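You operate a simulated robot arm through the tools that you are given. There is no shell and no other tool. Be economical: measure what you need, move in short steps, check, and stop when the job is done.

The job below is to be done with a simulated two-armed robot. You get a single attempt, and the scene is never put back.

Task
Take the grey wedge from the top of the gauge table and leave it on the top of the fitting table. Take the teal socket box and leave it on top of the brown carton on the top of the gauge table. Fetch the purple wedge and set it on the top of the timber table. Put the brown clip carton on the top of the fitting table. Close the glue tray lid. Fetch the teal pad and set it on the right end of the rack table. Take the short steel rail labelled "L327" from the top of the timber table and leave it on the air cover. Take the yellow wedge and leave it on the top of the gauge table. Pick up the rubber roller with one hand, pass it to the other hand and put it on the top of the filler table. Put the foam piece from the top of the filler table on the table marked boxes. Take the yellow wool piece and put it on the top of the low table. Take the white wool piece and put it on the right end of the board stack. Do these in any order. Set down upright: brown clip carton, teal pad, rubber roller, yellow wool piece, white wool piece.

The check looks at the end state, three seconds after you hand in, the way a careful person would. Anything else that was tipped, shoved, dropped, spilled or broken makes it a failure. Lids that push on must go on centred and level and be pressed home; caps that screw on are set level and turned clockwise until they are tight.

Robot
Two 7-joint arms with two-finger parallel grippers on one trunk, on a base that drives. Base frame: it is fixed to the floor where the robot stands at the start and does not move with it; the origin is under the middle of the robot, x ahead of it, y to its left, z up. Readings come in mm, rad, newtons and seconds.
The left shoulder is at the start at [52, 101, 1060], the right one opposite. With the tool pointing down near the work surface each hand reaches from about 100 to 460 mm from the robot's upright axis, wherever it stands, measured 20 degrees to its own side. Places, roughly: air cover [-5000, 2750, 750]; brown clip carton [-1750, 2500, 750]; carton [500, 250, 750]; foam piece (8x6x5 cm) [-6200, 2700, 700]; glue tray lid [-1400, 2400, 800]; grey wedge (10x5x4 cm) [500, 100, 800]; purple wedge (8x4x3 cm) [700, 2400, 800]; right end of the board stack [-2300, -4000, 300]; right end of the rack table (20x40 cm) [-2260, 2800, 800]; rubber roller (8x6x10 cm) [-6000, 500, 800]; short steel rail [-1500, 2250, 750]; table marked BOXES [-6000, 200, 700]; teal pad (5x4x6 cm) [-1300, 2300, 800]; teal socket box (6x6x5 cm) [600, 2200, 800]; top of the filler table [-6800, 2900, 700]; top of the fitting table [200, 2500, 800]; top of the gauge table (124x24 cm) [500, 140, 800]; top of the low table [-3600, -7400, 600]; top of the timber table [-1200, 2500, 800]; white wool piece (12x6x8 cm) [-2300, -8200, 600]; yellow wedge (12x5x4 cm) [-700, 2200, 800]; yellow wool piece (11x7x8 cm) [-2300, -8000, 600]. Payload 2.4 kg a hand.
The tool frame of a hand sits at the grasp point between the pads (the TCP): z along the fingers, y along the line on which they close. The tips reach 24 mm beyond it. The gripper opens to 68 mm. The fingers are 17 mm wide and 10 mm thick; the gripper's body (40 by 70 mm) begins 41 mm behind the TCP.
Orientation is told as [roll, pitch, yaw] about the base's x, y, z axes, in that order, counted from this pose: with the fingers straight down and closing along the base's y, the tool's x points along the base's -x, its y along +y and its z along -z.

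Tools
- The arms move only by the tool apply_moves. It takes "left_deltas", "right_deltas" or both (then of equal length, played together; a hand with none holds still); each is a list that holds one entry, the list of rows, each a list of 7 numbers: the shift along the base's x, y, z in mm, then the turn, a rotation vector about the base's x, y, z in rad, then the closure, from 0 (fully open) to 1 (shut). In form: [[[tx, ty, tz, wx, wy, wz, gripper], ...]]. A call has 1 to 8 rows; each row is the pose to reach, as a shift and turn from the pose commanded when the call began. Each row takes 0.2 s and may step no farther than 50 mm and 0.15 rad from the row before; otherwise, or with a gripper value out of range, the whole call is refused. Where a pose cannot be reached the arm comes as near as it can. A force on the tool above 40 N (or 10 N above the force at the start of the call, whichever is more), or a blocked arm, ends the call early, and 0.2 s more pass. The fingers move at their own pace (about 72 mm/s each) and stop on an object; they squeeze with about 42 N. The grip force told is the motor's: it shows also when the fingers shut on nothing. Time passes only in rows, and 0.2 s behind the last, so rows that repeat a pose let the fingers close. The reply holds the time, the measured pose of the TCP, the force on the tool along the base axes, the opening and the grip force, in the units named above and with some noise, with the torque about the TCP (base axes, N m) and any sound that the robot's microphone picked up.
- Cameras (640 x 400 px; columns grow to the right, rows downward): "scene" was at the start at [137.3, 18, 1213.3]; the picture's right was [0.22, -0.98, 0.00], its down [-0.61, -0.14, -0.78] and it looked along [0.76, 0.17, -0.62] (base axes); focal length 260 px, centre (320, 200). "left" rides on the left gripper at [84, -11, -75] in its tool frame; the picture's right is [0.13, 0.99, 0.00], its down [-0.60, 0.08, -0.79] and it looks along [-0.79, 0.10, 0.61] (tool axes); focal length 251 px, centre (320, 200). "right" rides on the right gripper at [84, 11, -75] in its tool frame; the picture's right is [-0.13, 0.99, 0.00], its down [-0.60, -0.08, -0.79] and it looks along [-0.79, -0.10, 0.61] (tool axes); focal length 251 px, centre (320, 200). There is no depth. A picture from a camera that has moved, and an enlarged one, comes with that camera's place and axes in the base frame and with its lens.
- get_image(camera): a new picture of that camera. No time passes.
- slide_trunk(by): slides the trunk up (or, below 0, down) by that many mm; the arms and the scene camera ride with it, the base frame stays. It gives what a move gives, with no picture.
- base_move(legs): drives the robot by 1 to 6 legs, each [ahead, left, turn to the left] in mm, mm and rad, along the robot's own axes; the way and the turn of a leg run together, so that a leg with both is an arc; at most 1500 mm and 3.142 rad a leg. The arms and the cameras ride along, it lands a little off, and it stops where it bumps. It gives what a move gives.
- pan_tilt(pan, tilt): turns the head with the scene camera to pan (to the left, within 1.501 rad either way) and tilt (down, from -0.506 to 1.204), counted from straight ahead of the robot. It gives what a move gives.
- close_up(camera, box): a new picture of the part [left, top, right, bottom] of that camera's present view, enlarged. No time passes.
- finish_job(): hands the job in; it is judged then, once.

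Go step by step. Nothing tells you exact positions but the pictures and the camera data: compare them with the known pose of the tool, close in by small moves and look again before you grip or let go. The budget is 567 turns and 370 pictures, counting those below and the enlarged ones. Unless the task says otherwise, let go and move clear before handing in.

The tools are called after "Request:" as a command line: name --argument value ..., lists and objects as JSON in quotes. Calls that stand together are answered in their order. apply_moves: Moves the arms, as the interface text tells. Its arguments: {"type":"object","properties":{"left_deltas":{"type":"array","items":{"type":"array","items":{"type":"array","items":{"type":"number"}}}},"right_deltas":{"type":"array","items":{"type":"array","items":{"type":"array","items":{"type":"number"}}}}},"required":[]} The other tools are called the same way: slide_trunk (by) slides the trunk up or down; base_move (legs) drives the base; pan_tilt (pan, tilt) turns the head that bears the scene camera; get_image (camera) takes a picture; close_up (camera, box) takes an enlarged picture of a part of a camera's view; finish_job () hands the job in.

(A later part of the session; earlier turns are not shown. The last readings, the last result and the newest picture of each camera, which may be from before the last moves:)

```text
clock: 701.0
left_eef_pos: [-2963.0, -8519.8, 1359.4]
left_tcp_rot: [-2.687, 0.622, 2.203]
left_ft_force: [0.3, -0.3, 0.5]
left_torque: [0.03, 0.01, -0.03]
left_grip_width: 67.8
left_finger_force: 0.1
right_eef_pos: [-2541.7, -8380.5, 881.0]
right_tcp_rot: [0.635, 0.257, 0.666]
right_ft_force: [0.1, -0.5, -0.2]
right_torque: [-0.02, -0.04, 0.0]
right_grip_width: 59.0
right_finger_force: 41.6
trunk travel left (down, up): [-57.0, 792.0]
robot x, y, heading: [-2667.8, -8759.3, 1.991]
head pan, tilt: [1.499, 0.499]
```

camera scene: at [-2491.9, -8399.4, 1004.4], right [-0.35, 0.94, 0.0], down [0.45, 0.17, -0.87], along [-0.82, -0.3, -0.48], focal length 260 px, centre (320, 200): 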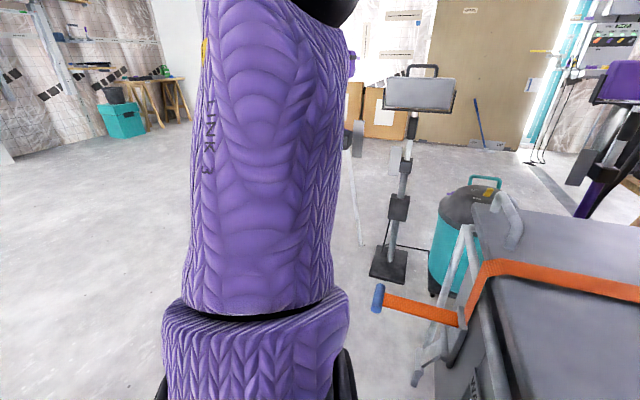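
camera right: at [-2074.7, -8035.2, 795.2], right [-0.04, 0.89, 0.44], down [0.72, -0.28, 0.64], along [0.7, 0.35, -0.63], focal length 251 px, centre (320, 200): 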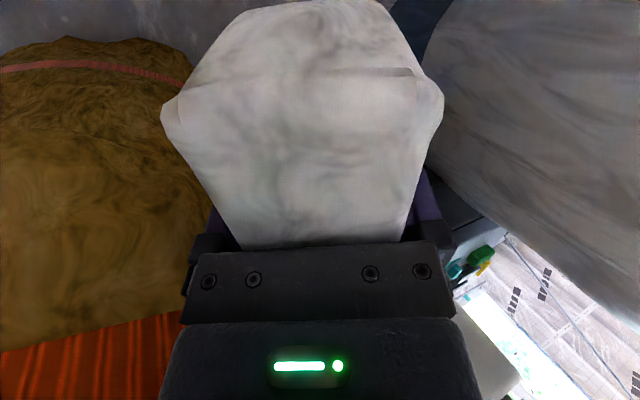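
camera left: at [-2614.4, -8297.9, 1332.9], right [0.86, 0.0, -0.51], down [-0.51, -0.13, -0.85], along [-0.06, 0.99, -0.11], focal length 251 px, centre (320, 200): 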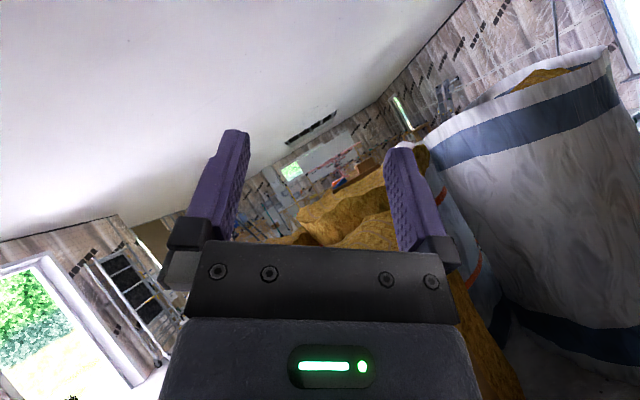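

I'm out in the open and level. Now I'll unwind the left hand, whose orientation got twisted, back to pointing down.

Request:
apply_moves --left_deltas '[[[0, 0, -8, -0.0604, 0.1246, -0.0471, 0], [0, 0, -16, -0.1208, 0.2492, -0.0942, 0], [0, 0, -24, -0.1812, 0.3738, -0.1413, 0], [0, 0, -32, -0.2416, 0.4984, -0.1884, 0], [0, 0, -40, -0.302, 0.623, -0.2355, 0], [0, 0, -48, -0.3624, 0.7476, -0.2826, 0], [0, 0, -56, -0.4228, 0.8722, -0.3297, 0], [0, 0, -64, -0.4832, 0.9968, -0.3768, 0]]]'

Request:
apply_moves --left_deltas '[[[0, 0, -8, -0.0604, 0.1246, -0.0471, 0], [0, 0, -16, -0.1208, 0.2492, -0.0942, 0], [0, 0, -24, -0.1812, 0.3738, -0.1413, 0], [0, 0, -32, -0.2416, 0.4984, -0.1884, 0], [0, 0, -40, -0.302, 0.623, -0.2355, 0], [0, 0, -48, -0.3624, 0.7476, -0.2826, 0], [0, 0, -56, -0.4228, 0.8722, -0.3297, 0], [0, 0, -64, -0.4832, 0.9968, -0.3768, 0]]]'

```text
clock: 702.8
left_eef_pos: [-2993.5, -8566.7, 1218.7]
left_tcp_rot: [-1.564, 0.312, 2.385]
left_ft_force: [-0.4, 0.7, -1.3]
left_torque: [0.0, 0.0, -0.03]
left_grip_width: 67.9
left_finger_force: 0.0
left hand out of reach, approached as far as the arm can: row 4, 5, 6, 7, 8
right_eef_pos: [-2542.8, -8382.5, 881.1]
right_tcp_rot: [0.636, 0.255, 0.667]
right_ft_force: [-0.6, 0.5, -0.1]
right_torque: [-0.01, 0.02, 0.01]
right_grip_width: 59.0
right_finger_force: 41.7
trunk travel left (down, up): [-57.0, 792.0]
robot x, y, heading: [-2663.9, -8756.6, 1.994]
head pan, tilt: [1.499, 0.499]
```

```text
clock: 704.6
left_eef_pos: [-2985.8, -8562.9, 1036.1]
left_tcp_rot: [-0.488, 0.006, 2.158]
left_ft_force: [-0.4, -1.1, -0.1]
left_torque: [0.08, -0.06, -0.02]
left_grip_width: 68.3
left_finger_force: 0.1
left hand out of reach, approached as far as the arm can: row 1, 2, 3, 4, 5, 6, 7, 8
right_eef_pos: [-2543.4, -8383.7, 883.1]
right_tcp_rot: [0.637, 0.253, 0.667]
right_ft_force: [-0.5, -0.7, -1.1]
right_torque: [0.04, -0.02, -0.04]
right_grip_width: 58.8
right_finger_force: 41.6
trunk travel left (down, up): [-57.0, 792.0]
robot x, y, heading: [-2664.3, -8758.6, 1.987]
head pan, tilt: [1.499, 0.499]
```

Request:
apply_moves --left_deltas '[[[0, 0, 0, -0.054, 0.081, -0.034, 0], [0, 0, 0, -0.108, 0.162, -0.067, 0], [0, 0, 0, -0.162, 0.243, -0.1, 0], [0, 0, 0, -0.216, 0.325, -0.134, 0], [0, 0, 0, -0.27, 0.406, -0.168, 0]]]' --right_deltas '[[[0, 0, 10, -0.077, -0.112, -0.012, 1], [0, 0, 20, -0.154, -0.223, -0.023, 1], [0, 0, 30, -0.232, -0.335, -0.035, 1], [0, 0, 40, -0.309, -0.446, -0.046, 1], [0, 0, 40, -0.386, -0.558, -0.058, 1]]]'

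Request:
slide_trunk --by 100

Request:
pan_tilt --pan -0.2 --tilt 0.5

Request:
get_image --camera "scene"

```text
clock: 705.8
left_eef_pos: [-2971.9, -8567.1, 986.4]
left_tcp_rot: [0.003, 0.049, 1.999]
left_ft_force: [0.7, 0.0, -0.1]
left_torque: [-0.02, -0.01, 0.04]
left_grip_width: 68.0
left_finger_force: 0.0
left hand out of reach, approached as far as the arm can: row 1, 2, 3, 4, 5
right_eef_pos: [-2541.1, -8380.3, 922.2]
right_tcp_rot: [-0.001, 0.0, 0.519]
right_ft_force: [-0.1, 1.0, 0.0]
right_torque: [-0.02, 0.02, -0.01]
right_grip_width: 58.7
right_finger_force: 42.1
trunk travel left (down, up): [-57.0, 792.0]
robot x, y, heading: [-2667.3, -8756.1, 1.988]
head pan, tilt: [1.499, 0.499]
```

```text
clock: 707.1
left_eef_pos: [-2972.7, -8564.4, 1082.8]
left_tcp_rot: [0.001, 0.048, 2.0]
left_ft_force: [0.0, -0.1, -0.2]
left_torque: [-0.01, -0.02, -0.02]
left_grip_width: 68.1
left_finger_force: 0.1
right_eef_pos: [-2540.9, -8380.0, 1022.0]
right_tcp_rot: [0.0, 0.0, 0.521]
right_ft_force: [0.4, -0.4, -0.7]
right_torque: [0.0, 0.0, -0.03]
right_grip_width: 59.1
right_finger_force: 41.6
trunk travel left (down, up): [-157.0, 692.0]
robot x, y, heading: [-2669.7, -8754.5, 1.988]
head pan, tilt: [1.499, 0.499]
```

```text
clock: 708.9
left_eef_pos: [-2971.4, -8565.3, 1083.4]
left_tcp_rot: [0.001, 0.048, 2.001]
left_ft_force: [0.4, 1.0, 0.4]
left_torque: [0.0, 0.0, -0.01]
left_grip_width: 68.3
left_finger_force: 0.0
right_eef_pos: [-2540.2, -8381.3, 1021.7]
right_tcp_rot: [0.0, -0.001, 0.521]
right_ft_force: [-0.8, 0.1, -0.8]
right_torque: [0.01, 0.02, -0.01]
right_grip_width: 59.0
right_finger_force: 41.7
trunk travel left (down, up): [-157.0, 692.0]
robot x, y, heading: [-2668.7, -8760.5, 1.99]
head pan, tilt: [-0.201, 0.499]
```

```text
73 pictures are left
camera scene: at [-2720.1, -8591.6, 1108.5], right [0.98, 0.22, 0.0], down [0.1, -0.47, -0.88], along [-0.19, 0.86, -0.48], focal length 260 px, centre (320, 200)
```

scene: 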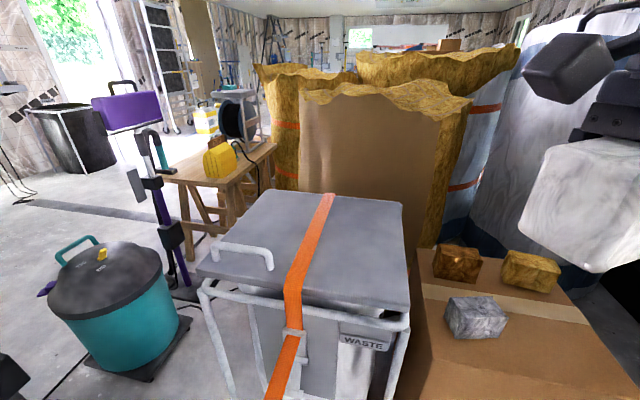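

Both arms are back to normal and nothing seems upset. For the yellow block I'll use the left hand, turning before approaching so the right elbow stays away from the bale. First I'll tuck in the right hand.

Request:
apply_moves --right_deltas '[[[-25, -27, 0, 0, 0, 0, 1], [-50, -54, 0, 0, 0, 0, 1], [-72, -78, 0, 0, 0, 0, 1]]]'

Request:
base_move --legs '[[0, 0, -1.22], [300, -60, 0]]'

Request:
pan_tilt --pan -0.6 --tilt 0.6

Request:
get_image --camera "scene"

```text
clock: 709.6
left_eef_pos: [-2971.4, -8563.2, 1082.4]
left_tcp_rot: [-0.001, 0.05, 2.002]
left_ft_force: [0.4, -0.1, -0.5]
left_torque: [-0.02, 0.0, 0.02]
left_grip_width: 67.6
left_finger_force: 0.1
right_eef_pos: [-2612.3, -8461.4, 1022.5]
right_tcp_rot: [-0.001, 0.0, 0.521]
right_ft_force: [0.3, 0.3, 0.4]
right_torque: [0.03, -0.01, -0.01]
right_grip_width: 58.7
right_finger_force: 42.1
trunk travel left (down, up): [-157.0, 692.0]
robot x, y, heading: [-2667.6, -8758.0, 1.987]
head pan, tilt: [-0.201, 0.499]
```

```text
clock: 714.8
left_eef_pos: [-2322.4, -8237.1, 1083.2]
left_tcp_rot: [0.001, 0.05, 0.773]
left_ft_force: [-0.9, -0.4, -0.8]
left_torque: [-0.02, 0.01, -0.06]
left_grip_width: 68.1
left_finger_force: 0.1
right_eef_pos: [-2103.3, -8541.5, 1021.3]
right_tcp_rot: [0.002, 0.0, -0.709]
right_ft_force: [0.4, -0.2, 0.3]
right_torque: [0.03, 0.01, 0.01]
right_grip_width: 59.0
right_finger_force: 41.8
trunk travel left (down, up): [-157.0, 692.0]
robot x, y, heading: [-2401.0, -8591.8, 0.762]
head pan, tilt: [-0.201, 0.499]
```

```text
clock: 715.7
left_eef_pos: [-2321.9, -8237.0, 1083.1]
left_tcp_rot: [0.0, 0.05, 0.772]
left_ft_force: [-0.3, -0.2, -0.1]
left_torque: [-0.01, 0.04, -0.01]
left_grip_width: 67.9
left_finger_force: 0.0
right_eef_pos: [-2102.1, -8540.6, 1021.5]
right_tcp_rot: [-0.001, 0.001, -0.709]
right_ft_force: [-0.3, -0.4, -0.9]
right_torque: [-0.01, 0.0, 0.01]
right_grip_width: 59.1
right_finger_force: 42.1
trunk travel left (down, up): [-157.0, 692.0]
robot x, y, heading: [-2396.8, -8590.7, 0.76]
head pan, tilt: [-0.6, 0.6]
```

```text
72 pictures are left
camera scene: at [-2252.3, -8519.0, 1099.5], right [0.16, -0.99, 0.0], down [-0.56, -0.09, -0.83], along [0.81, 0.13, -0.56], focal length 260 px, centre (320, 200)
```

scene: 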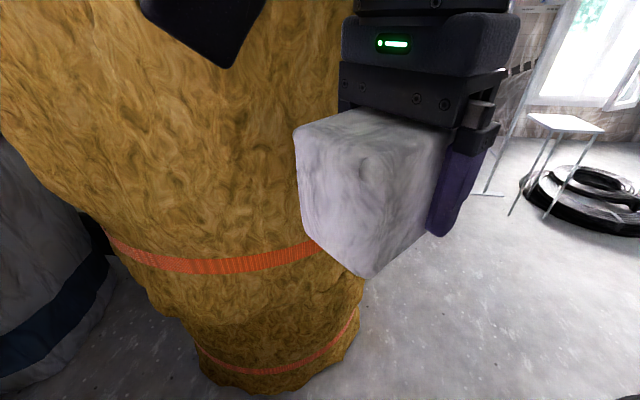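

The bale leans out overhead, so I'll turn further right (heading ≈ 0.35). That keeps the right arm and white block well south of it.

Request:
base_move --legs '[[0, 0, -0.41]]'

Request:
apply_moves --left_deltas '[[[-40, 10, 0, 0, 0, -0.07, 0], [-80, 20, 0, 0, 0, -0.14, 0], [-115, 30, 0, 0, 0, -0.2, 0], [-145, 40, 0, 0, 0, -0.28, 0]]]'

Request:
base_move --legs '[[115, 64, 0]]'

Request:
pan_tilt --pan 1.2 --tilt 0.75

Request:
get_image --camera "scene"

```text
clock: 717.3
left_eef_pos: [-2189.6, -8297.1, 1081.8]
left_tcp_rot: [0.0, 0.048, 0.369]
left_ft_force: [0.8, 0.5, 0.1]
left_torque: [0.03, -0.03, -0.01]
left_grip_width: 68.0
left_finger_force: 0.1
right_eef_pos: [-2107.8, -8662.3, 1021.0]
right_tcp_rot: [0.0, 0.0, -1.111]
right_ft_force: [0.2, 0.2, -0.5]
right_torque: [0.01, 0.0, 0.0]
right_grip_width: 59.1
right_finger_force: 42.2
trunk travel left (down, up): [-157.0, 692.0]
robot x, y, heading: [-2398.7, -8589.8, 0.359]
head pan, tilt: [-0.6, 0.6]
```

```text
clock: 718.1
left_eef_pos: [-2287.5, -8270.7, 1078.9]
left_tcp_rot: [0.0, 0.037, 0.207]
left_ft_force: [0.1, -1.7, -0.6]
left_torque: [0.1, -0.01, 0.11]
left_grip_width: 67.9
left_finger_force: 0.1
left hand out of reach, approached as far as the arm can: row 3
right_eef_pos: [-2106.8, -8660.7, 1021.0]
right_tcp_rot: [0.0, 0.0, -1.113]
right_ft_force: [0.7, 0.2, -0.5]
right_torque: [-0.02, 0.03, 0.0]
right_grip_width: 58.9
right_finger_force: 42.2
trunk travel left (down, up): [-157.0, 692.0]
robot x, y, heading: [-2400.6, -8590.5, 0.357]
head pan, tilt: [-0.6, 0.6]
stopped in row 3 (left hand): the force on the tool passed its limit at 83 N (the readings are from after the stop); the commanded pose is now the measured one
```

```text
clock: 719.4
left_eef_pos: [-2203.7, -8170.7, 1078.4]
left_tcp_rot: [0.0, 0.036, 0.205]
left_ft_force: [2.0, -0.2, -1.6]
left_torque: [0.06, 0.05, 0.09]
left_grip_width: 67.9
left_finger_force: 0.1
right_eef_pos: [-2023.8, -8564.0, 1021.5]
right_tcp_rot: [0.001, 0.001, -1.115]
right_ft_force: [0.2, 0.9, -0.2]
right_torque: [0.02, 0.04, -0.02]
right_grip_width: 59.0
right_finger_force: 41.5
trunk travel left (down, up): [-157.0, 692.0]
robot x, y, heading: [-2315.5, -8489.9, 0.351]
head pan, tilt: [-0.6, 0.6]
```

```text
clock: 721.2
left_eef_pos: [-2204.3, -8170.2, 1079.1]
left_tcp_rot: [0.0, 0.038, 0.204]
left_ft_force: [2.3, -0.5, -1.0]
left_torque: [0.06, 0.04, 0.09]
left_grip_width: 67.8
left_finger_force: 0.1
right_eef_pos: [-2023.8, -8563.4, 1021.1]
right_tcp_rot: [0.001, 0.0, -1.115]
right_ft_force: [-0.1, 0.0, 0.1]
right_torque: [-0.02, 0.01, 0.05]
right_grip_width: 58.8
right_finger_force: 42.0
trunk travel left (down, up): [-157.0, 692.0]
robot x, y, heading: [-2312.9, -8489.1, 0.351]
head pan, tilt: [1.201, 0.75]
```

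```text
71 pictures are left
camera scene: at [-2235.9, -8379.4, 1086.6], right [1.0, -0.02, 0.0], down [-0.01, -0.68, -0.73], along [0.01, 0.73, -0.68], focal length 260 px, centre (320, 200)
```

scene: 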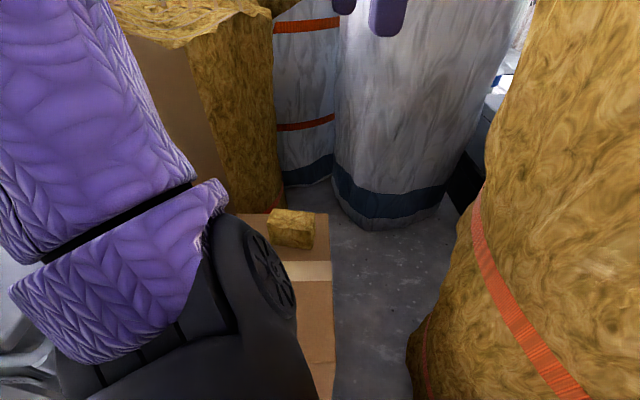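

Request:
apply_moves --left_deltas '[[[-10, 40, 0, 0, -0.02, -0.05, 0], [-25, 80, 0, 0, -0.04, -0.1, 0], [-45, 120, 0, 0, -0.04, -0.15, 0], [-65, 158, 0, 0, -0.04, -0.2, 0], [-86, 195, 0, 0, -0.04, -0.2, 0]]]'

Request:
get_image --camera "scene"

Request:
get_image --camera "left"

```text
clock: 721.5
left_eef_pos: [-2203.0, -8164.3, 1078.1]
left_tcp_rot: [-0.002, 0.023, 0.211]
left_ft_force: [1.1, -0.1, -1.2]
left_torque: [0.05, -0.02, 0.09]
left_grip_width: 67.9
left_finger_force: 0.1
right_eef_pos: [-2024.1, -8564.1, 1022.7]
right_tcp_rot: [0.0, 0.0, -1.115]
right_ft_force: [-0.6, -0.4, -1.0]
right_torque: [0.0, 0.0, -0.01]
right_grip_width: 59.0
right_finger_force: 41.5
trunk travel left (down, up): [-157.0, 692.0]
robot x, y, heading: [-2315.1, -8491.0, 0.354]
head pan, tilt: [1.201, 0.75]
stopped in row 1 (left hand): the force on the tool passed its limit at 90 N (the readings are from after the stop); the commanded pose is now the measured one
```

```text
70 pictures are left
camera scene: at [-2235.9, -8379.5, 1086.6], right [1.0, -0.02, 0.0], down [-0.01, -0.68, -0.73], along [0.01, 0.73, -0.68], focal length 260 px, centre (320, 200)
```

scene: 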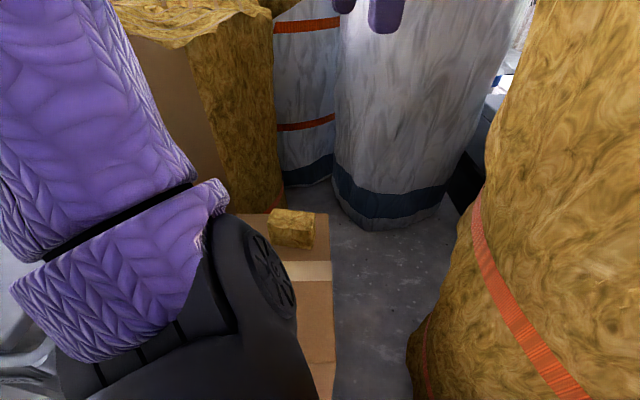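

```text
69 pictures are left
camera left: at [-2281.8, -8192.1, 1155.9], right [-0.33, 0.94, 0.0], down [0.59, 0.21, 0.78], along [0.73, 0.26, -0.63], focal length 251 px, centre (320, 200)
```

left: 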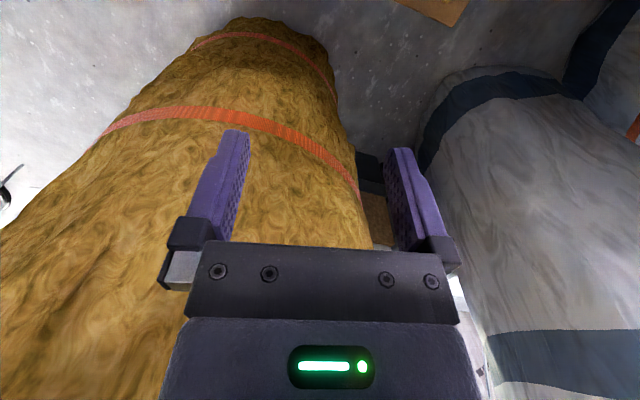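

The left arm is stuck at a wrist limit here. Simpler plan: deliver the white block now with the right hand, then come back for the yellow with the right hand too. I'll back out and head for the board stack.

Request:
base_move --legs '[[-320, 0, 0], [0, 0, -1.924], [720, 0, 0], [0, -1500, 0], [0, -380, 0]]'

Request:
base_move --legs '[[0, 0, 3.1], [1500, 0, 0], [1500, 0, 0], [1500, 0, 0]]'

```text
clock: 740.7
left_eef_pos: [-4185.4, -9611.0, 1078.5]
left_tcp_rot: [-0.002, 0.023, -1.676]
left_ft_force: [-1.1, -1.4, -1.8]
left_torque: [0.03, -0.05, 0.07]
left_grip_width: 67.9
left_finger_force: 0.0
right_eef_pos: [-4622.2, -9658.1, 1021.3]
right_tcp_rot: [-0.001, 0.0, -3.001]
right_ft_force: [0.5, -0.7, 0.2]
right_torque: [0.0, 0.02, 0.03]
right_grip_width: 58.7
right_finger_force: 42.2
trunk travel left (down, up): [-157.0, 692.0]
robot x, y, heading: [-4460.3, -9401.9, -1.531]
head pan, tilt: [1.201, 0.75]
```

```text
clock: 769.7
left_eef_pos: [-5108.8, -4702.2, 1078.5]
left_tcp_rot: [-0.003, 0.023, 1.5]
left_ft_force: [0.8, 1.1, -1.9]
left_torque: [-0.03, 0.07, 0.09]
left_grip_width: 68.1
left_finger_force: 0.1
right_eef_pos: [-4674.5, -4640.6, 1021.5]
right_tcp_rot: [0.0, 0.0, 0.175]
right_ft_force: [-0.2, -0.6, -0.9]
right_torque: [0.01, -0.01, 0.0]
right_grip_width: 59.1
right_finger_force: 41.9
trunk travel left (down, up): [-157.0, 692.0]
robot x, y, heading: [-4825.7, -4901.8, 1.642]
head pan, tilt: [1.201, 0.75]
```

Request:
apply_moves --left_deltas '[[[12, 24, -15, 0, 0, 0.05, 0], [25, 48, -30, 0, 0, 0.1, 0], [37, 72, -45, 0, 0, 0.14, 0], [49, 94, -58, 0, 0, 0.14, 0]]]'

Request:
base_move --legs '[[0, 0, -0.072], [300, -1400, 0], [600, 0, 0], [0, 0, -1.571]]'

Request:
pan_tilt --pan -0.1 --tilt 0.55

Request:
get_image --camera "scene"

```text
clock: 770.7
left_eef_pos: [-5057.9, -4606.3, 1021.1]
left_tcp_rot: [-0.004, 0.022, 1.643]
left_ft_force: [0.9, -0.9, -0.6]
left_torque: [0.0, 0.02, 0.02]
left_grip_width: 68.0
left_finger_force: 0.2
right_eef_pos: [-4675.0, -4640.1, 1021.8]
right_tcp_rot: [-0.001, 0.0, 0.175]
right_ft_force: [0.1, -1.0, -1.0]
right_torque: [-0.02, 0.01, -0.03]
right_grip_width: 58.8
right_finger_force: 42.4
trunk travel left (down, up): [-157.0, 692.0]
robot x, y, heading: [-4824.2, -4903.1, 1.645]
head pan, tilt: [1.201, 0.75]
```

```text
clock: 785.0
left_eef_pos: [-3130.8, -3807.7, 1021.0]
left_tcp_rot: [-0.001, 0.022, -0.008]
left_ft_force: [-1.2, 0.4, 0.3]
left_torque: [0.0, -0.01, 0.01]
left_grip_width: 67.8
left_finger_force: 0.0
right_eef_pos: [-3193.6, -4188.1, 1021.6]
right_tcp_rot: [0.0, 0.0, -1.475]
right_ft_force: [0.0, 0.1, 0.2]
right_torque: [0.0, 0.03, -0.02]
right_grip_width: 58.9
right_finger_force: 41.9
trunk travel left (down, up): [-157.0, 692.0]
robot x, y, heading: [-3440.2, -4016.8, -0.01]
head pan, tilt: [1.201, 0.75]
```

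```text
clock: 786.4
left_eef_pos: [-3132.3, -3807.1, 1021.3]
left_tcp_rot: [-0.001, 0.023, -0.009]
left_ft_force: [0.3, 0.1, 0.2]
left_torque: [-0.01, -0.02, 0.02]
left_grip_width: 67.9
left_finger_force: 0.2
right_eef_pos: [-3194.4, -4187.8, 1021.3]
right_tcp_rot: [0.0, -0.001, -1.474]
right_ft_force: [0.4, 1.0, -0.3]
right_torque: [-0.05, 0.02, 0.03]
right_grip_width: 58.9
right_finger_force: 42.3
trunk travel left (down, up): [-157.0, 692.0]
robot x, y, heading: [-3444.8, -4015.9, -0.004]
head pan, tilt: [-0.099, 0.55]
```

```text
68 pictures are left
camera scene: at [-3269.1, -4028.1, 1103.9], right [-0.11, -0.99, 0.0], down [-0.52, 0.05, -0.85], along [0.85, -0.09, -0.52], focal length 260 px, centre (320, 200)
```

scene: 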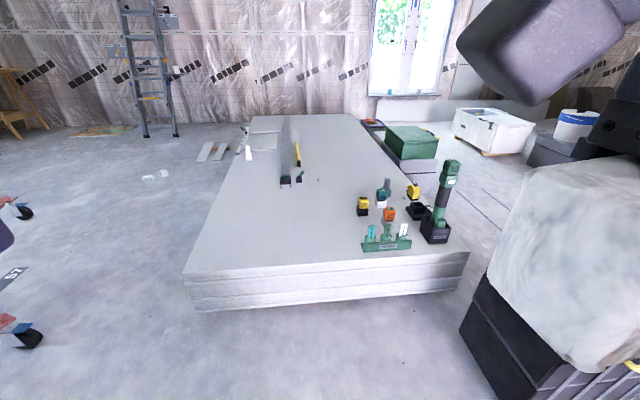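

The board stack's end edge is at x ≈ −2490 (top z ≈ 310), with clear space at y ≈ −3950. I'll drive up to it and look at the height.

Request:
base_move --legs '[[0, 195, 0], [690, 0, 0]]'

Request:
pan_tilt --pan -0.3 --tilt 0.9

Request:
get_image --camera "scene"

Request:
get_image --camera "left"

```text
clock: 791.4
left_eef_pos: [-2448.2, -3621.3, 1021.0]
left_tcp_rot: [-0.003, 0.023, -0.012]
left_ft_force: [-0.1, -0.1, -0.2]
left_torque: [0.03, 0.01, -0.04]
left_grip_width: 68.4
left_finger_force: 0.0
right_eef_pos: [-2512.5, -4001.5, 1021.3]
right_tcp_rot: [0.0, 0.0, -1.481]
right_ft_force: [1.5, 0.5, -0.1]
right_torque: [0.01, -0.02, -0.02]
right_grip_width: 58.7
right_finger_force: 41.7
trunk travel left (down, up): [-157.0, 692.0]
robot x, y, heading: [-2758.6, -3827.6, -0.016]
head pan, tilt: [-0.099, 0.55]
```

```text
clock: 792.2
left_eef_pos: [-2447.6, -3623.9, 1021.1]
left_tcp_rot: [-0.003, 0.023, -0.015]
left_ft_force: [0.0, -0.1, 0.1]
left_torque: [0.02, 0.03, -0.02]
left_grip_width: 68.1
left_finger_force: 0.0
right_eef_pos: [-2513.1, -4003.0, 1022.1]
right_tcp_rot: [-0.001, -0.001, -1.482]
right_ft_force: [-0.6, 0.0, 0.3]
right_torque: [0.01, 0.01, -0.01]
right_grip_width: 58.8
right_finger_force: 41.7
trunk travel left (down, up): [-157.0, 692.0]
robot x, y, heading: [-2758.1, -3829.5, -0.012]
head pan, tilt: [-0.3, 0.901]
```

```text
67 pictures are left
camera scene: at [-2604.4, -3855.2, 1074.7], right [-0.31, -0.95, 0.0], down [-0.75, 0.24, -0.62], along [0.59, -0.19, -0.78], focal length 260 px, centre (320, 200)
```

scene: 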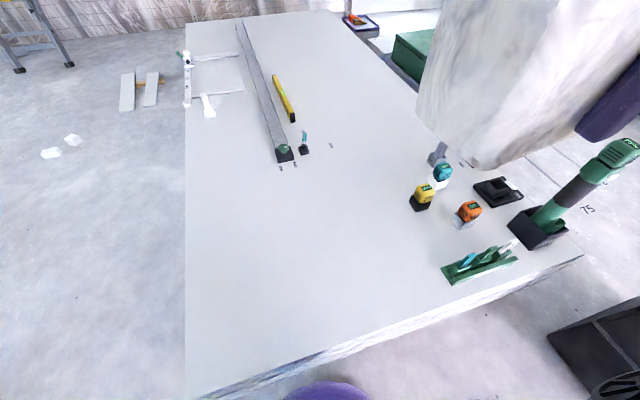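

```text
66 pictures are left
camera left: at [-2530.4, -3632.7, 1098.1], right [-0.12, 0.99, 0.0], down [0.62, 0.07, 0.78], along [0.77, 0.09, -0.63], focal length 251 px, centre (320, 200)
```

left: 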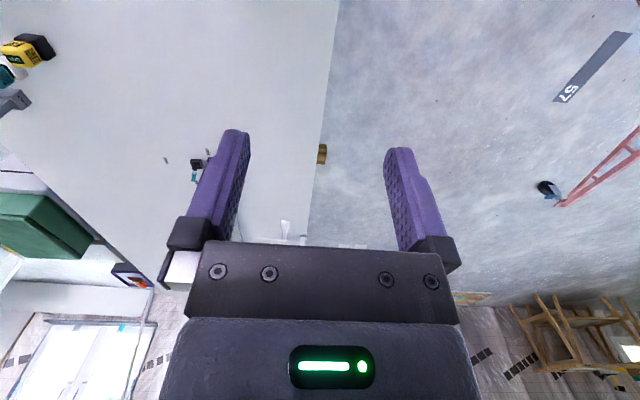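

The stack edge is at x ≈ −2500. To reach well onto it I'll turn left 0.5 (right shoulder forward), lower the trunk fully, then lower the block near (−2390, −3950).

Request:
base_move --legs '[[10, 0, 0], [0, 0, 0.5]]'

Request:
slide_trunk --by -117

Request:
apply_moves --right_deltas '[[[20, -25, -25, 0, 0, 0, 1], [40, -50, -55, 0, 0, 0, 1], [60, -75, -85, 0, 0, 0, 1], [70, -86, -125, 0, 0, 0, 1], [70, -86, -170, 0, 0, 0, 1], [70, -86, -215, 0, 0, 0, 1], [70, -86, -260, 0, 0, 0, 1], [70, -86, -305, 0, 0, 0, 1]]]'

Request:
get_image --camera "scene"

```text
clock: 794.3
left_eef_pos: [-2576.0, -3498.8, 1020.9]
left_tcp_rot: [-0.003, 0.024, 0.482]
left_ft_force: [-0.1, 0.1, 0.1]
left_torque: [-0.02, 0.0, 0.01]
left_grip_width: 68.2
left_finger_force: 0.0
right_eef_pos: [-2451.5, -3863.9, 1021.7]
right_tcp_rot: [0.001, 0.0, -0.982]
right_ft_force: [0.1, -0.1, 0.4]
right_torque: [0.05, -0.02, 0.0]
right_grip_width: 58.8
right_finger_force: 41.8
trunk travel left (down, up): [-157.0, 692.0]
robot x, y, heading: [-2747.4, -3828.9, 0.487]
head pan, tilt: [-0.3, 0.901]
```

```text
clock: 795.8
left_eef_pos: [-2575.1, -3501.2, 903.6]
left_tcp_rot: [-0.001, 0.022, 0.481]
left_ft_force: [0.4, -0.1, 0.4]
left_torque: [-0.01, -0.02, 0.01]
left_grip_width: 68.0
left_finger_force: 0.1
right_eef_pos: [-2450.3, -3862.7, 905.0]
right_tcp_rot: [0.001, -0.001, -0.982]
right_ft_force: [0.6, -0.3, -1.0]
right_torque: [0.0, 0.01, -0.01]
right_grip_width: 59.0
right_finger_force: 42.2
trunk travel left (down, up): [-40.0, 809.0]
robot x, y, heading: [-2752.2, -3833.2, 0.492]
head pan, tilt: [-0.3, 0.901]
```

```text
clock: 797.6
left_eef_pos: [-2575.7, -3499.2, 903.5]
left_tcp_rot: [-0.002, 0.024, 0.483]
left_ft_force: [-0.6, 0.8, 0.5]
left_torque: [-0.01, 0.0, 0.01]
left_grip_width: 68.0
left_finger_force: 0.0
right_eef_pos: [-2382.9, -3953.3, 599.1]
right_tcp_rot: [0.0, 0.001, -0.981]
right_ft_force: [0.0, 1.3, 0.0]
right_torque: [0.02, -0.02, 0.01]
right_grip_width: 58.8
right_finger_force: 41.8
right hand out of reach, approached as far as the arm can: row 4
trunk travel left (down, up): [-40.0, 809.0]
robot x, y, heading: [-2750.5, -3833.3, 0.483]
head pan, tilt: [-0.3, 0.901]
```

```text
65 pictures are left
camera scene: at [-2567.4, -3759.6, 953.4], right [0.18, -0.98, 0.0], down [-0.77, -0.14, -0.62], along [0.61, 0.11, -0.78], focal length 260 px, centre (320, 200)
```

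scene: 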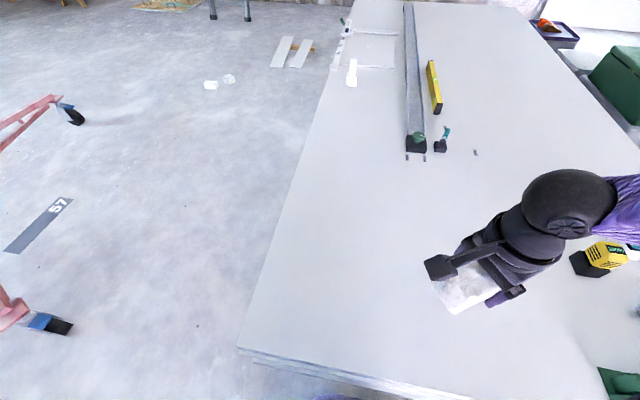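

Request:
apply_moves --right_deltas '[[[0, 0, -45, 0, 0, 0, 1], [0, 0, -90, 0, 0, 0, 1], [0, 0, -135, 0, 0, 0, 1], [0, 0, -175, 0, 0, 0, 1], [0, 0, -205, 0, 0, 0, 1]]]'

Request:
close_up --camera "scene" --box '[360, 160, 640, 360]'

```text
clock: 798.8
left_eef_pos: [-2575.4, -3499.0, 902.7]
left_tcp_rot: [-0.001, 0.025, 0.485]
left_ft_force: [0.1, 0.5, 0.0]
left_torque: [0.02, 0.0, -0.03]
left_grip_width: 67.8
left_finger_force: 0.0
right_eef_pos: [-2380.3, -3952.4, 393.5]
right_tcp_rot: [0.0, 0.001, -0.982]
right_ft_force: [-0.2, 0.2, -0.1]
right_torque: [0.03, 0.0, -0.03]
right_grip_width: 59.0
right_finger_force: 42.0
trunk travel left (down, up): [-40.0, 809.0]
robot x, y, heading: [-2751.3, -3828.3, 0.486]
head pan, tilt: [-0.3, 0.901]
```

```text
2.00 times, centred on (500, 260) of scene
camera zoom: at [-2567.4, -3759.6, 953.4], right [0.18, -0.98, 0.0], down [-0.77, -0.14, -0.62], along [0.61, 0.11, -0.78], focal length 519 px, centre (-40, 80)
```

zoom: 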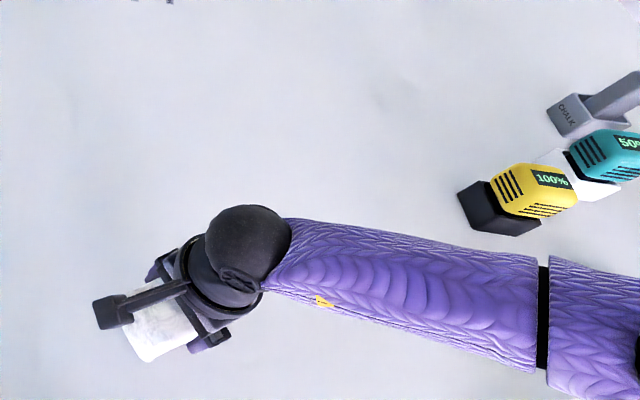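

Request:
apply_moves --right_deltas '[[[0, 0, -8, 0, 0, 0, 1], [0, 0, -16, 0, 0, 0, 1], [0, 0, -22, 0, 0, 0, 1], [0, 0, -27, 0, 0, 0, 1], [0, 0, -31, 0, 0, 0, 1], [0, 0, -35, 0, 0, 0, 1]]]'

```text
clock: 800.1
left_eef_pos: [-2576.9, -3499.3, 904.2]
left_tcp_rot: [-0.003, 0.021, 0.481]
left_ft_force: [-0.2, -0.4, 0.3]
left_torque: [-0.01, 0.03, 0.04]
left_grip_width: 67.9
left_finger_force: 0.1
right_eef_pos: [-2380.4, -3951.6, 363.1]
right_tcp_rot: [0.004, -0.003, -0.984]
right_ft_force: [-5.5, -3.1, 29.6]
right_torque: [0.1, 0.52, 0.1]
right_grip_width: 59.1
right_finger_force: 42.1
trunk travel left (down, up): [-40.0, 809.0]
robot x, y, heading: [-2749.1, -3832.3, 0.48]
head pan, tilt: [-0.3, 0.901]
stopped in row 6 (right hand): the force on the tool passed its limit at 44 N (the readings are from after the stop); the commanded pose is now the measured one
```

Contact at 363. I'll ease off, release and rise.

Request:
apply_moves --right_deltas '[[[0, 0, 2, 0, 0, 0, 1], [0, 0, 2, 0, 0, 0, 0.05], [0, 0, 2, 0, 0, 0, 0], [0, 0, 25, 0, 0, 0, 0], [0, 0, 65, 0, 0, 0, 0], [0, 0, 110, 0, 0, 0, 0], [0, 0, 155, 0, 0, 0, 0], [0, 0, 200, 0, 0, 0, 0]]]'

Request:
get_image --camera "scene"

```text
clock: 801.9
left_eef_pos: [-2575.1, -3498.7, 904.1]
left_tcp_rot: [-0.003, 0.022, 0.48]
left_ft_force: [0.5, 0.2, -0.6]
left_torque: [-0.02, 0.02, -0.03]
left_grip_width: 67.9
left_finger_force: 0.1
right_eef_pos: [-2379.9, -3951.5, 559.3]
right_tcp_rot: [0.002, -0.001, -0.985]
right_ft_force: [0.0, 0.4, -0.7]
right_torque: [0.02, 0.01, 0.02]
right_grip_width: 68.2
right_finger_force: 0.1
trunk travel left (down, up): [-40.0, 809.0]
robot x, y, heading: [-2754.9, -3833.7, 0.482]
head pan, tilt: [-0.3, 0.901]
```

```text
63 pictures are left
camera scene: at [-2567.2, -3760.0, 953.4], right [0.18, -0.98, 0.0], down [-0.77, -0.14, -0.62], along [0.61, 0.11, -0.78], focal length 260 px, centre (320, 200)
```

scene: 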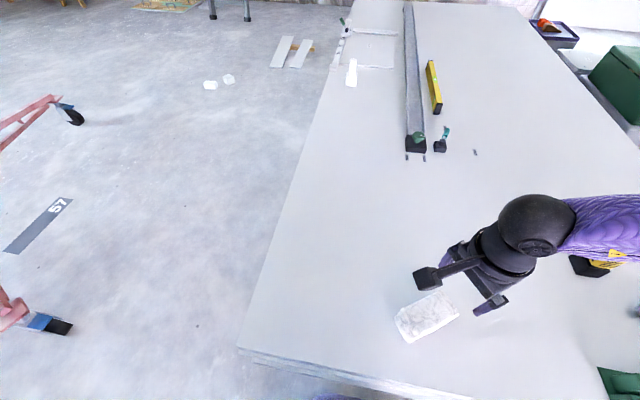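

White is on the board stack. I'll raise everything, straighten the right hand, and return for the yellow block.

Request:
apply_moves --right_deltas '[[[0, 0, 45, 0, 0, 0, 0], [0, 0, 90, 0, 0, 0, 0], [0, 0, 135, 0, 0, 0, 0], [0, 0, 180, 0, 0, 0, 0], [0, 0, 225, 0, 0, 0, 0], [0, 0, 270, 0, 0, 0, 0], [0, 0, 300, 0, 0, 0, 0]]]'

Request:
slide_trunk --by 217

Request:
base_move --legs '[[-500, 0, 0], [0, 0, -2.052], [0, -230, 0], [550, 0, 0], [0, -950, 0], [800, 0, 0]]'

Request:
base_move --legs '[[1500, 0, 0], [1500, 0, 0], [880, 0, 0]]'

```text
clock: 803.5
left_eef_pos: [-2574.8, -3499.7, 902.8]
left_tcp_rot: [-0.003, 0.022, 0.48]
left_ft_force: [-0.1, 0.0, 0.5]
left_torque: [-0.01, 0.01, -0.01]
left_grip_width: 68.3
left_finger_force: 0.1
right_eef_pos: [-2381.4, -3951.2, 864.5]
right_tcp_rot: [0.003, 0.0, -0.981]
right_ft_force: [0.2, -0.2, 0.3]
right_torque: [0.06, 0.0, -0.01]
right_grip_width: 68.0
right_finger_force: 0.0
trunk travel left (down, up): [-40.0, 809.0]
robot x, y, heading: [-2751.2, -3826.7, 0.488]
head pan, tilt: [-0.3, 0.901]
```

```text
clock: 805.8
left_eef_pos: [-2574.2, -3499.1, 1119.8]
left_tcp_rot: [-0.002, 0.024, 0.482]
left_ft_force: [0.4, -0.2, 0.1]
left_torque: [-0.01, -0.03, 0.0]
left_grip_width: 67.9
left_finger_force: 0.1
right_eef_pos: [-2379.4, -3950.9, 1079.4]
right_tcp_rot: [0.004, -0.002, -0.985]
right_ft_force: [-0.1, 0.4, 0.1]
right_torque: [-0.02, -0.01, 0.0]
right_grip_width: 67.8
right_finger_force: 0.0
trunk travel left (down, up): [-257.0, 592.0]
robot x, y, heading: [-2750.5, -3829.0, 0.486]
head pan, tilt: [-0.3, 0.901]
```

```text
clock: 826.1
left_eef_pos: [-4198.1, -5688.9, 1119.7]
left_tcp_rot: [-0.002, 0.023, -1.609]
left_ft_force: [0.3, 0.6, -0.4]
left_torque: [0.02, 0.05, -0.01]
left_grip_width: 67.8
left_finger_force: 0.0
right_eef_pos: [-4686.6, -5633.4, 1079.8]
right_tcp_rot: [0.003, -0.003, -3.075]
right_ft_force: [-0.3, 0.0, -0.4]
right_torque: [0.01, -0.01, 0.02]
right_grip_width: 67.9
right_finger_force: 0.1
trunk travel left (down, up): [-257.0, 592.0]
robot x, y, heading: [-4394.6, -5370.7, -1.606]
head pan, tilt: [-0.3, 0.901]
```

```text
clock: 844.9
left_eef_pos: [-4442.2, -9585.2, 1120.8]
left_tcp_rot: [-0.001, 0.022, -1.671]
left_ft_force: [-0.4, -0.7, -0.3]
left_torque: [0.03, 0.0, 0.01]
left_grip_width: 67.9
left_finger_force: 0.0
right_eef_pos: [-4928.8, -9500.5, 1080.1]
right_tcp_rot: [0.003, -0.004, -3.134]
right_ft_force: [0.3, -0.4, 0.0]
right_torque: [0.01, 0.01, 0.0]
right_grip_width: 67.9
right_finger_force: 0.1
trunk travel left (down, up): [-257.0, 592.0]
robot x, y, heading: [-4624.8, -9254.3, -1.665]
head pan, tilt: [-0.3, 0.901]
```

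Request:
apply_moves --right_deltas '[[[20, -10, 0, 0, 0, 0.14, 0], [40, -20, 0, 0, 0, 0.28, 0], [60, -35, 0, 0, 0, 0.42, 0], [80, -50, 0, 0, 0, 0.56, 0], [100, -65, 0, 0, 0, 0.7, 0], [113, -81, 0, 0, 0, 0.84, 0], [113, -81, 0, 0, 0, 0.98, 0], [113, -81, 0, 0, 0, 1.12, 0]]]'

Request:
apply_moves --right_deltas '[[[0, 0, 0, 0, 0, 0.14, 0], [0, 0, 0, 0, 0, 0.28, 0], [0, 0, 0, 0, 0, 0.42, 0], [0, 0, 0, 0, 0, 0.56, 0], [0, 0, 0, 0, 0, 0.7, 0], [0, 0, 0, 0, 0, 0.84, 0], [0, 0, 0, 0, 0, 0.98, 0], [0, 0, 0, 0, 0, 1.12, 0]]]'

Request:
base_move --legs '[[0, 0, 1.665], [1500, 0, 0], [560, 0, 0], [0, 0, 1.571], [500, 0, 0]]'

Request:
pan_tilt --pan -0.2 --tilt 0.5

Request:
get_image --camera "scene"

```text
clock: 846.7
left_eef_pos: [-4442.9, -9583.4, 1120.3]
left_tcp_rot: [0.0, 0.023, -1.669]
left_ft_force: [0.7, 0.2, -0.5]
left_torque: [0.04, -0.01, -0.01]
left_grip_width: 68.2
left_finger_force: 0.1
right_eef_pos: [-4814.2, -9581.0, 1081.4]
right_tcp_rot: [0.003, -0.003, -2.013]
right_ft_force: [0.8, -0.1, -0.6]
right_torque: [0.02, 0.0, -0.03]
right_grip_width: 68.0
right_finger_force: 0.0
trunk travel left (down, up): [-257.0, 592.0]
robot x, y, heading: [-4621.8, -9253.7, -1.661]
head pan, tilt: [-0.3, 0.901]
```

```text
clock: 848.5
left_eef_pos: [-4443.6, -9584.7, 1121.1]
left_tcp_rot: [-0.002, 0.024, -1.671]
left_ft_force: [0.2, 0.5, 0.6]
left_torque: [0.01, -0.02, 0.02]
left_grip_width: 68.0
left_finger_force: 0.0
right_eef_pos: [-4815.3, -9579.9, 1081.0]
right_tcp_rot: [0.004, -0.003, -0.894]
right_ft_force: [-0.1, -0.6, -0.5]
right_torque: [0.01, 0.01, -0.02]
right_grip_width: 67.8
right_finger_force: 0.1
trunk travel left (down, up): [-257.0, 592.0]
robot x, y, heading: [-4622.9, -9256.5, -1.666]
head pan, tilt: [-0.3, 0.901]
```

```text
clock: 869.0
left_eef_pos: [-2713.2, -8545.0, 1121.2]
left_tcp_rot: [-0.002, 0.023, 1.511]
left_ft_force: [-0.3, -0.6, 0.1]
left_torque: [0.0, -0.03, 0.02]
left_grip_width: 68.1
left_finger_force: 0.0
right_eef_pos: [-2344.2, -8534.6, 1080.0]
right_tcp_rot: [0.003, -0.001, 2.286]
right_ft_force: [0.6, -0.4, -0.3]
right_torque: [-0.05, -0.01, 0.04]
right_grip_width: 67.8
right_finger_force: 0.2
trunk travel left (down, up): [-257.0, 592.0]
robot x, y, heading: [-2519.5, -8869.2, 1.513]
head pan, tilt: [-0.3, 0.901]
```

```text
clock: 869.9
left_eef_pos: [-2714.2, -8545.5, 1120.3]
left_tcp_rot: [-0.001, 0.022, 1.512]
left_ft_force: [0.0, 0.6, 0.5]
left_torque: [0.01, 0.04, 0.0]
left_grip_width: 68.3
left_finger_force: 0.1
right_eef_pos: [-2342.7, -8534.0, 1080.3]
right_tcp_rot: [0.004, -0.004, 2.285]
right_ft_force: [-0.1, -0.7, 0.0]
right_torque: [0.0, 0.0, -0.04]
right_grip_width: 68.0
right_finger_force: 0.1
trunk travel left (down, up): [-257.0, 592.0]
robot x, y, heading: [-2521.6, -8862.6, 1.511]
head pan, tilt: [-0.201, 0.499]
```

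```text
62 pictures are left
camera scene: at [-2494.7, -8720.7, 1210.5], right [0.97, -0.26, 0.0], down [-0.12, -0.46, -0.88], along [0.22, 0.85, -0.48], focal length 260 px, centre (320, 200)
```

scene: 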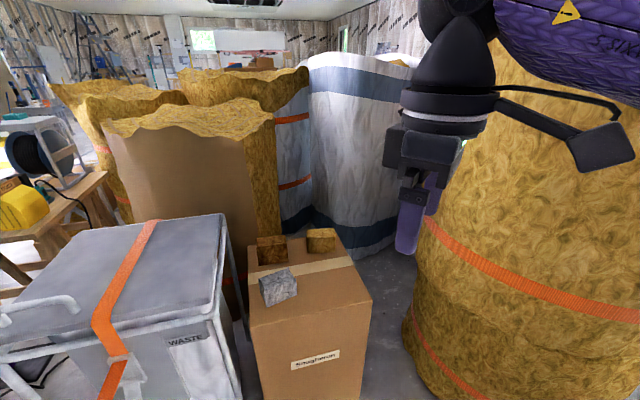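

I'll turn left to bring the right shoulder forward, move in beside the carton, then lower the trunk.

Request:
base_move --legs '[[0, 0, 0.858], [170, -345, 0]]'

Request:
pan_tilt --pan -0.8 --tilt 0.75

Request:
get_image --camera "scene"

```text
clock: 874.5
left_eef_pos: [-2771.0, -8430.1, 1120.7]
left_tcp_rot: [-0.003, 0.023, 2.371]
left_ft_force: [0.3, -0.7, 0.3]
left_torque: [0.0, -0.02, -0.05]
left_grip_width: 67.9
left_finger_force: 0.0
right_eef_pos: [-2536.2, -8141.9, 1079.2]
right_tcp_rot: [0.004, -0.003, -3.138]
right_ft_force: [0.2, -0.2, 0.2]
right_torque: [-0.03, -0.03, 0.02]
right_grip_width: 68.1
right_finger_force: 0.1
trunk travel left (down, up): [-257.0, 592.0]
robot x, y, heading: [-2401.6, -8493.6, 2.373]
head pan, tilt: [-0.201, 0.499]
```

```text
clock: 875.5
left_eef_pos: [-2769.2, -8430.6, 1120.5]
left_tcp_rot: [-0.003, 0.024, 2.371]
left_ft_force: [0.3, 0.7, 0.5]
left_torque: [0.0, 0.03, -0.02]
left_grip_width: 68.3
left_finger_force: 0.1
right_eef_pos: [-2535.2, -8142.8, 1080.7]
right_tcp_rot: [0.003, -0.004, -3.138]
right_ft_force: [-0.2, 0.3, 0.6]
right_torque: [0.03, -0.03, -0.01]
right_grip_width: 68.0
right_finger_force: 0.0
trunk travel left (down, up): [-257.0, 592.0]
robot x, y, heading: [-2399.7, -8494.5, 2.376]
head pan, tilt: [-0.799, 0.75]
```

```text
61 pictures are left
camera scene: at [-2443.7, -8371.2, 1188.7], right [1.0, 0.0, 0.0], down [0.0, -0.68, -0.73], along [0.0, 0.73, -0.68], focal length 260 px, centre (320, 200)
```

scene: 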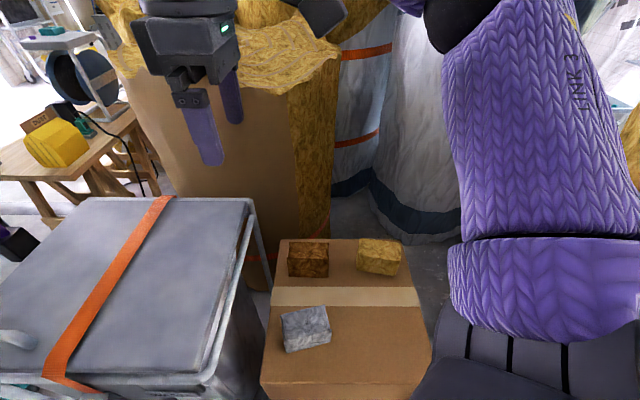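

Request:
close_up --camera "scene" --box '[340, 225, 420, 285]'

```text
6.67 times, centred on (380, 255) of scene
camera zoom: at [-2443.7, -8371.2, 1188.7], right [1.0, 0.0, 0.0], down [0.0, -0.68, -0.73], along [0.0, 0.73, -0.68], focal length 1730 px, centre (-80, -167)
```

zoom: 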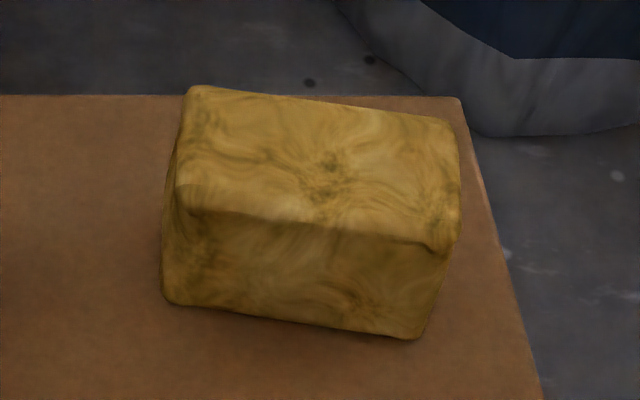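

The yellow block's depth is about 55 mm (good), centre (−2290, −7969), yaw ≈ −0.195, top z ≈ 640. I'll lower the trunk and swing the right hand over it with a slight forward tilt.

Request:
slide_trunk --by -200

Request:
apply_moves --right_deltas '[[[35, 10, 0, 0, 0, -0.04, 0], [70, 25, 0, 0, 0, -0.08, 0], [105, 45, 0, 0.05, 0, -0.12, 0], [140, 65, -15, 0.11, 0, -0.16, 0], [175, 85, -35, 0.17, 0, -0.19, 0], [208, 105, -60, 0.23, 0, -0.19, 0], [235, 125, -85, 0.29, 0, -0.19, 0], [245, 140, -105, 0.29, 0, -0.19, 0]]]'

Request:
get_image --camera "scene"

Request:
get_image --camera "right"

```text
clock: 877.7
left_eef_pos: [-2770.1, -8429.3, 921.1]
left_tcp_rot: [-0.004, 0.022, 2.371]
left_ft_force: [0.1, -0.3, -0.4]
left_torque: [-0.01, 0.01, -0.01]
left_grip_width: 67.8
left_finger_force: 0.1
right_eef_pos: [-2536.6, -8142.2, 880.3]
right_tcp_rot: [0.003, -0.005, -3.14]
right_ft_force: [0.0, -0.6, -0.3]
right_torque: [0.02, -0.03, -0.02]
right_grip_width: 68.3
right_finger_force: 0.0
trunk travel left (down, up): [-57.0, 792.0]
robot x, y, heading: [-2399.8, -8493.5, 2.376]
head pan, tilt: [-0.799, 0.75]
```

```text
clock: 879.7
left_eef_pos: [-2770.9, -8430.7, 920.0]
left_tcp_rot: [-0.004, 0.024, 2.369]
left_ft_force: [0.8, 0.0, 0.6]
left_torque: [0.02, 0.0, -0.01]
left_grip_width: 68.0
left_finger_force: 0.1
right_eef_pos: [-2399.0, -8071.7, 816.3]
right_tcp_rot: [-0.414, -0.234, 2.981]
right_ft_force: [-0.8, 0.7, -0.1]
right_torque: [0.0, -0.02, 0.01]
right_grip_width: 68.0
right_finger_force: 0.0
right hand out of reach, approached as far as the arm can: row 3, 4, 5, 6, 7, 8
trunk travel left (down, up): [-57.0, 792.0]
robot x, y, heading: [-2398.6, -8494.7, 2.37]
head pan, tilt: [-0.799, 0.75]
stopped in row 8 (right hand): the arm was blocked; the commanded pose is now the measured one
```

```text
59 pictures are left
camera scene: at [-2486.4, -8329.7, 983.0], right [1.0, 0.0, 0.0], down [0.0, -0.68, -0.73], along [0.0, 0.73, -0.68], focal length 260 px, centre (320, 200)
```

scene: 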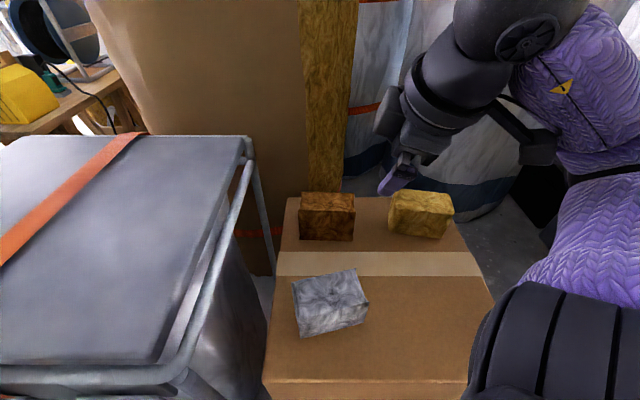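

```text
58 pictures are left
camera right: at [-2309.7, -8127.1, 858.7], right [-0.36, -0.86, -0.36], down [-0.45, -0.18, 0.88], along [-0.82, 0.47, -0.32], focal length 251 px, centre (320, 200)
```

right: 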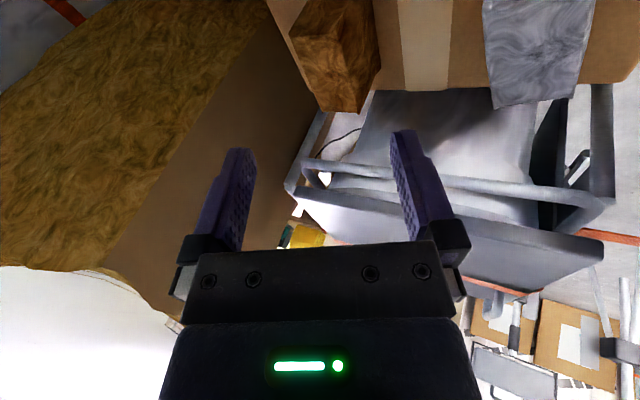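

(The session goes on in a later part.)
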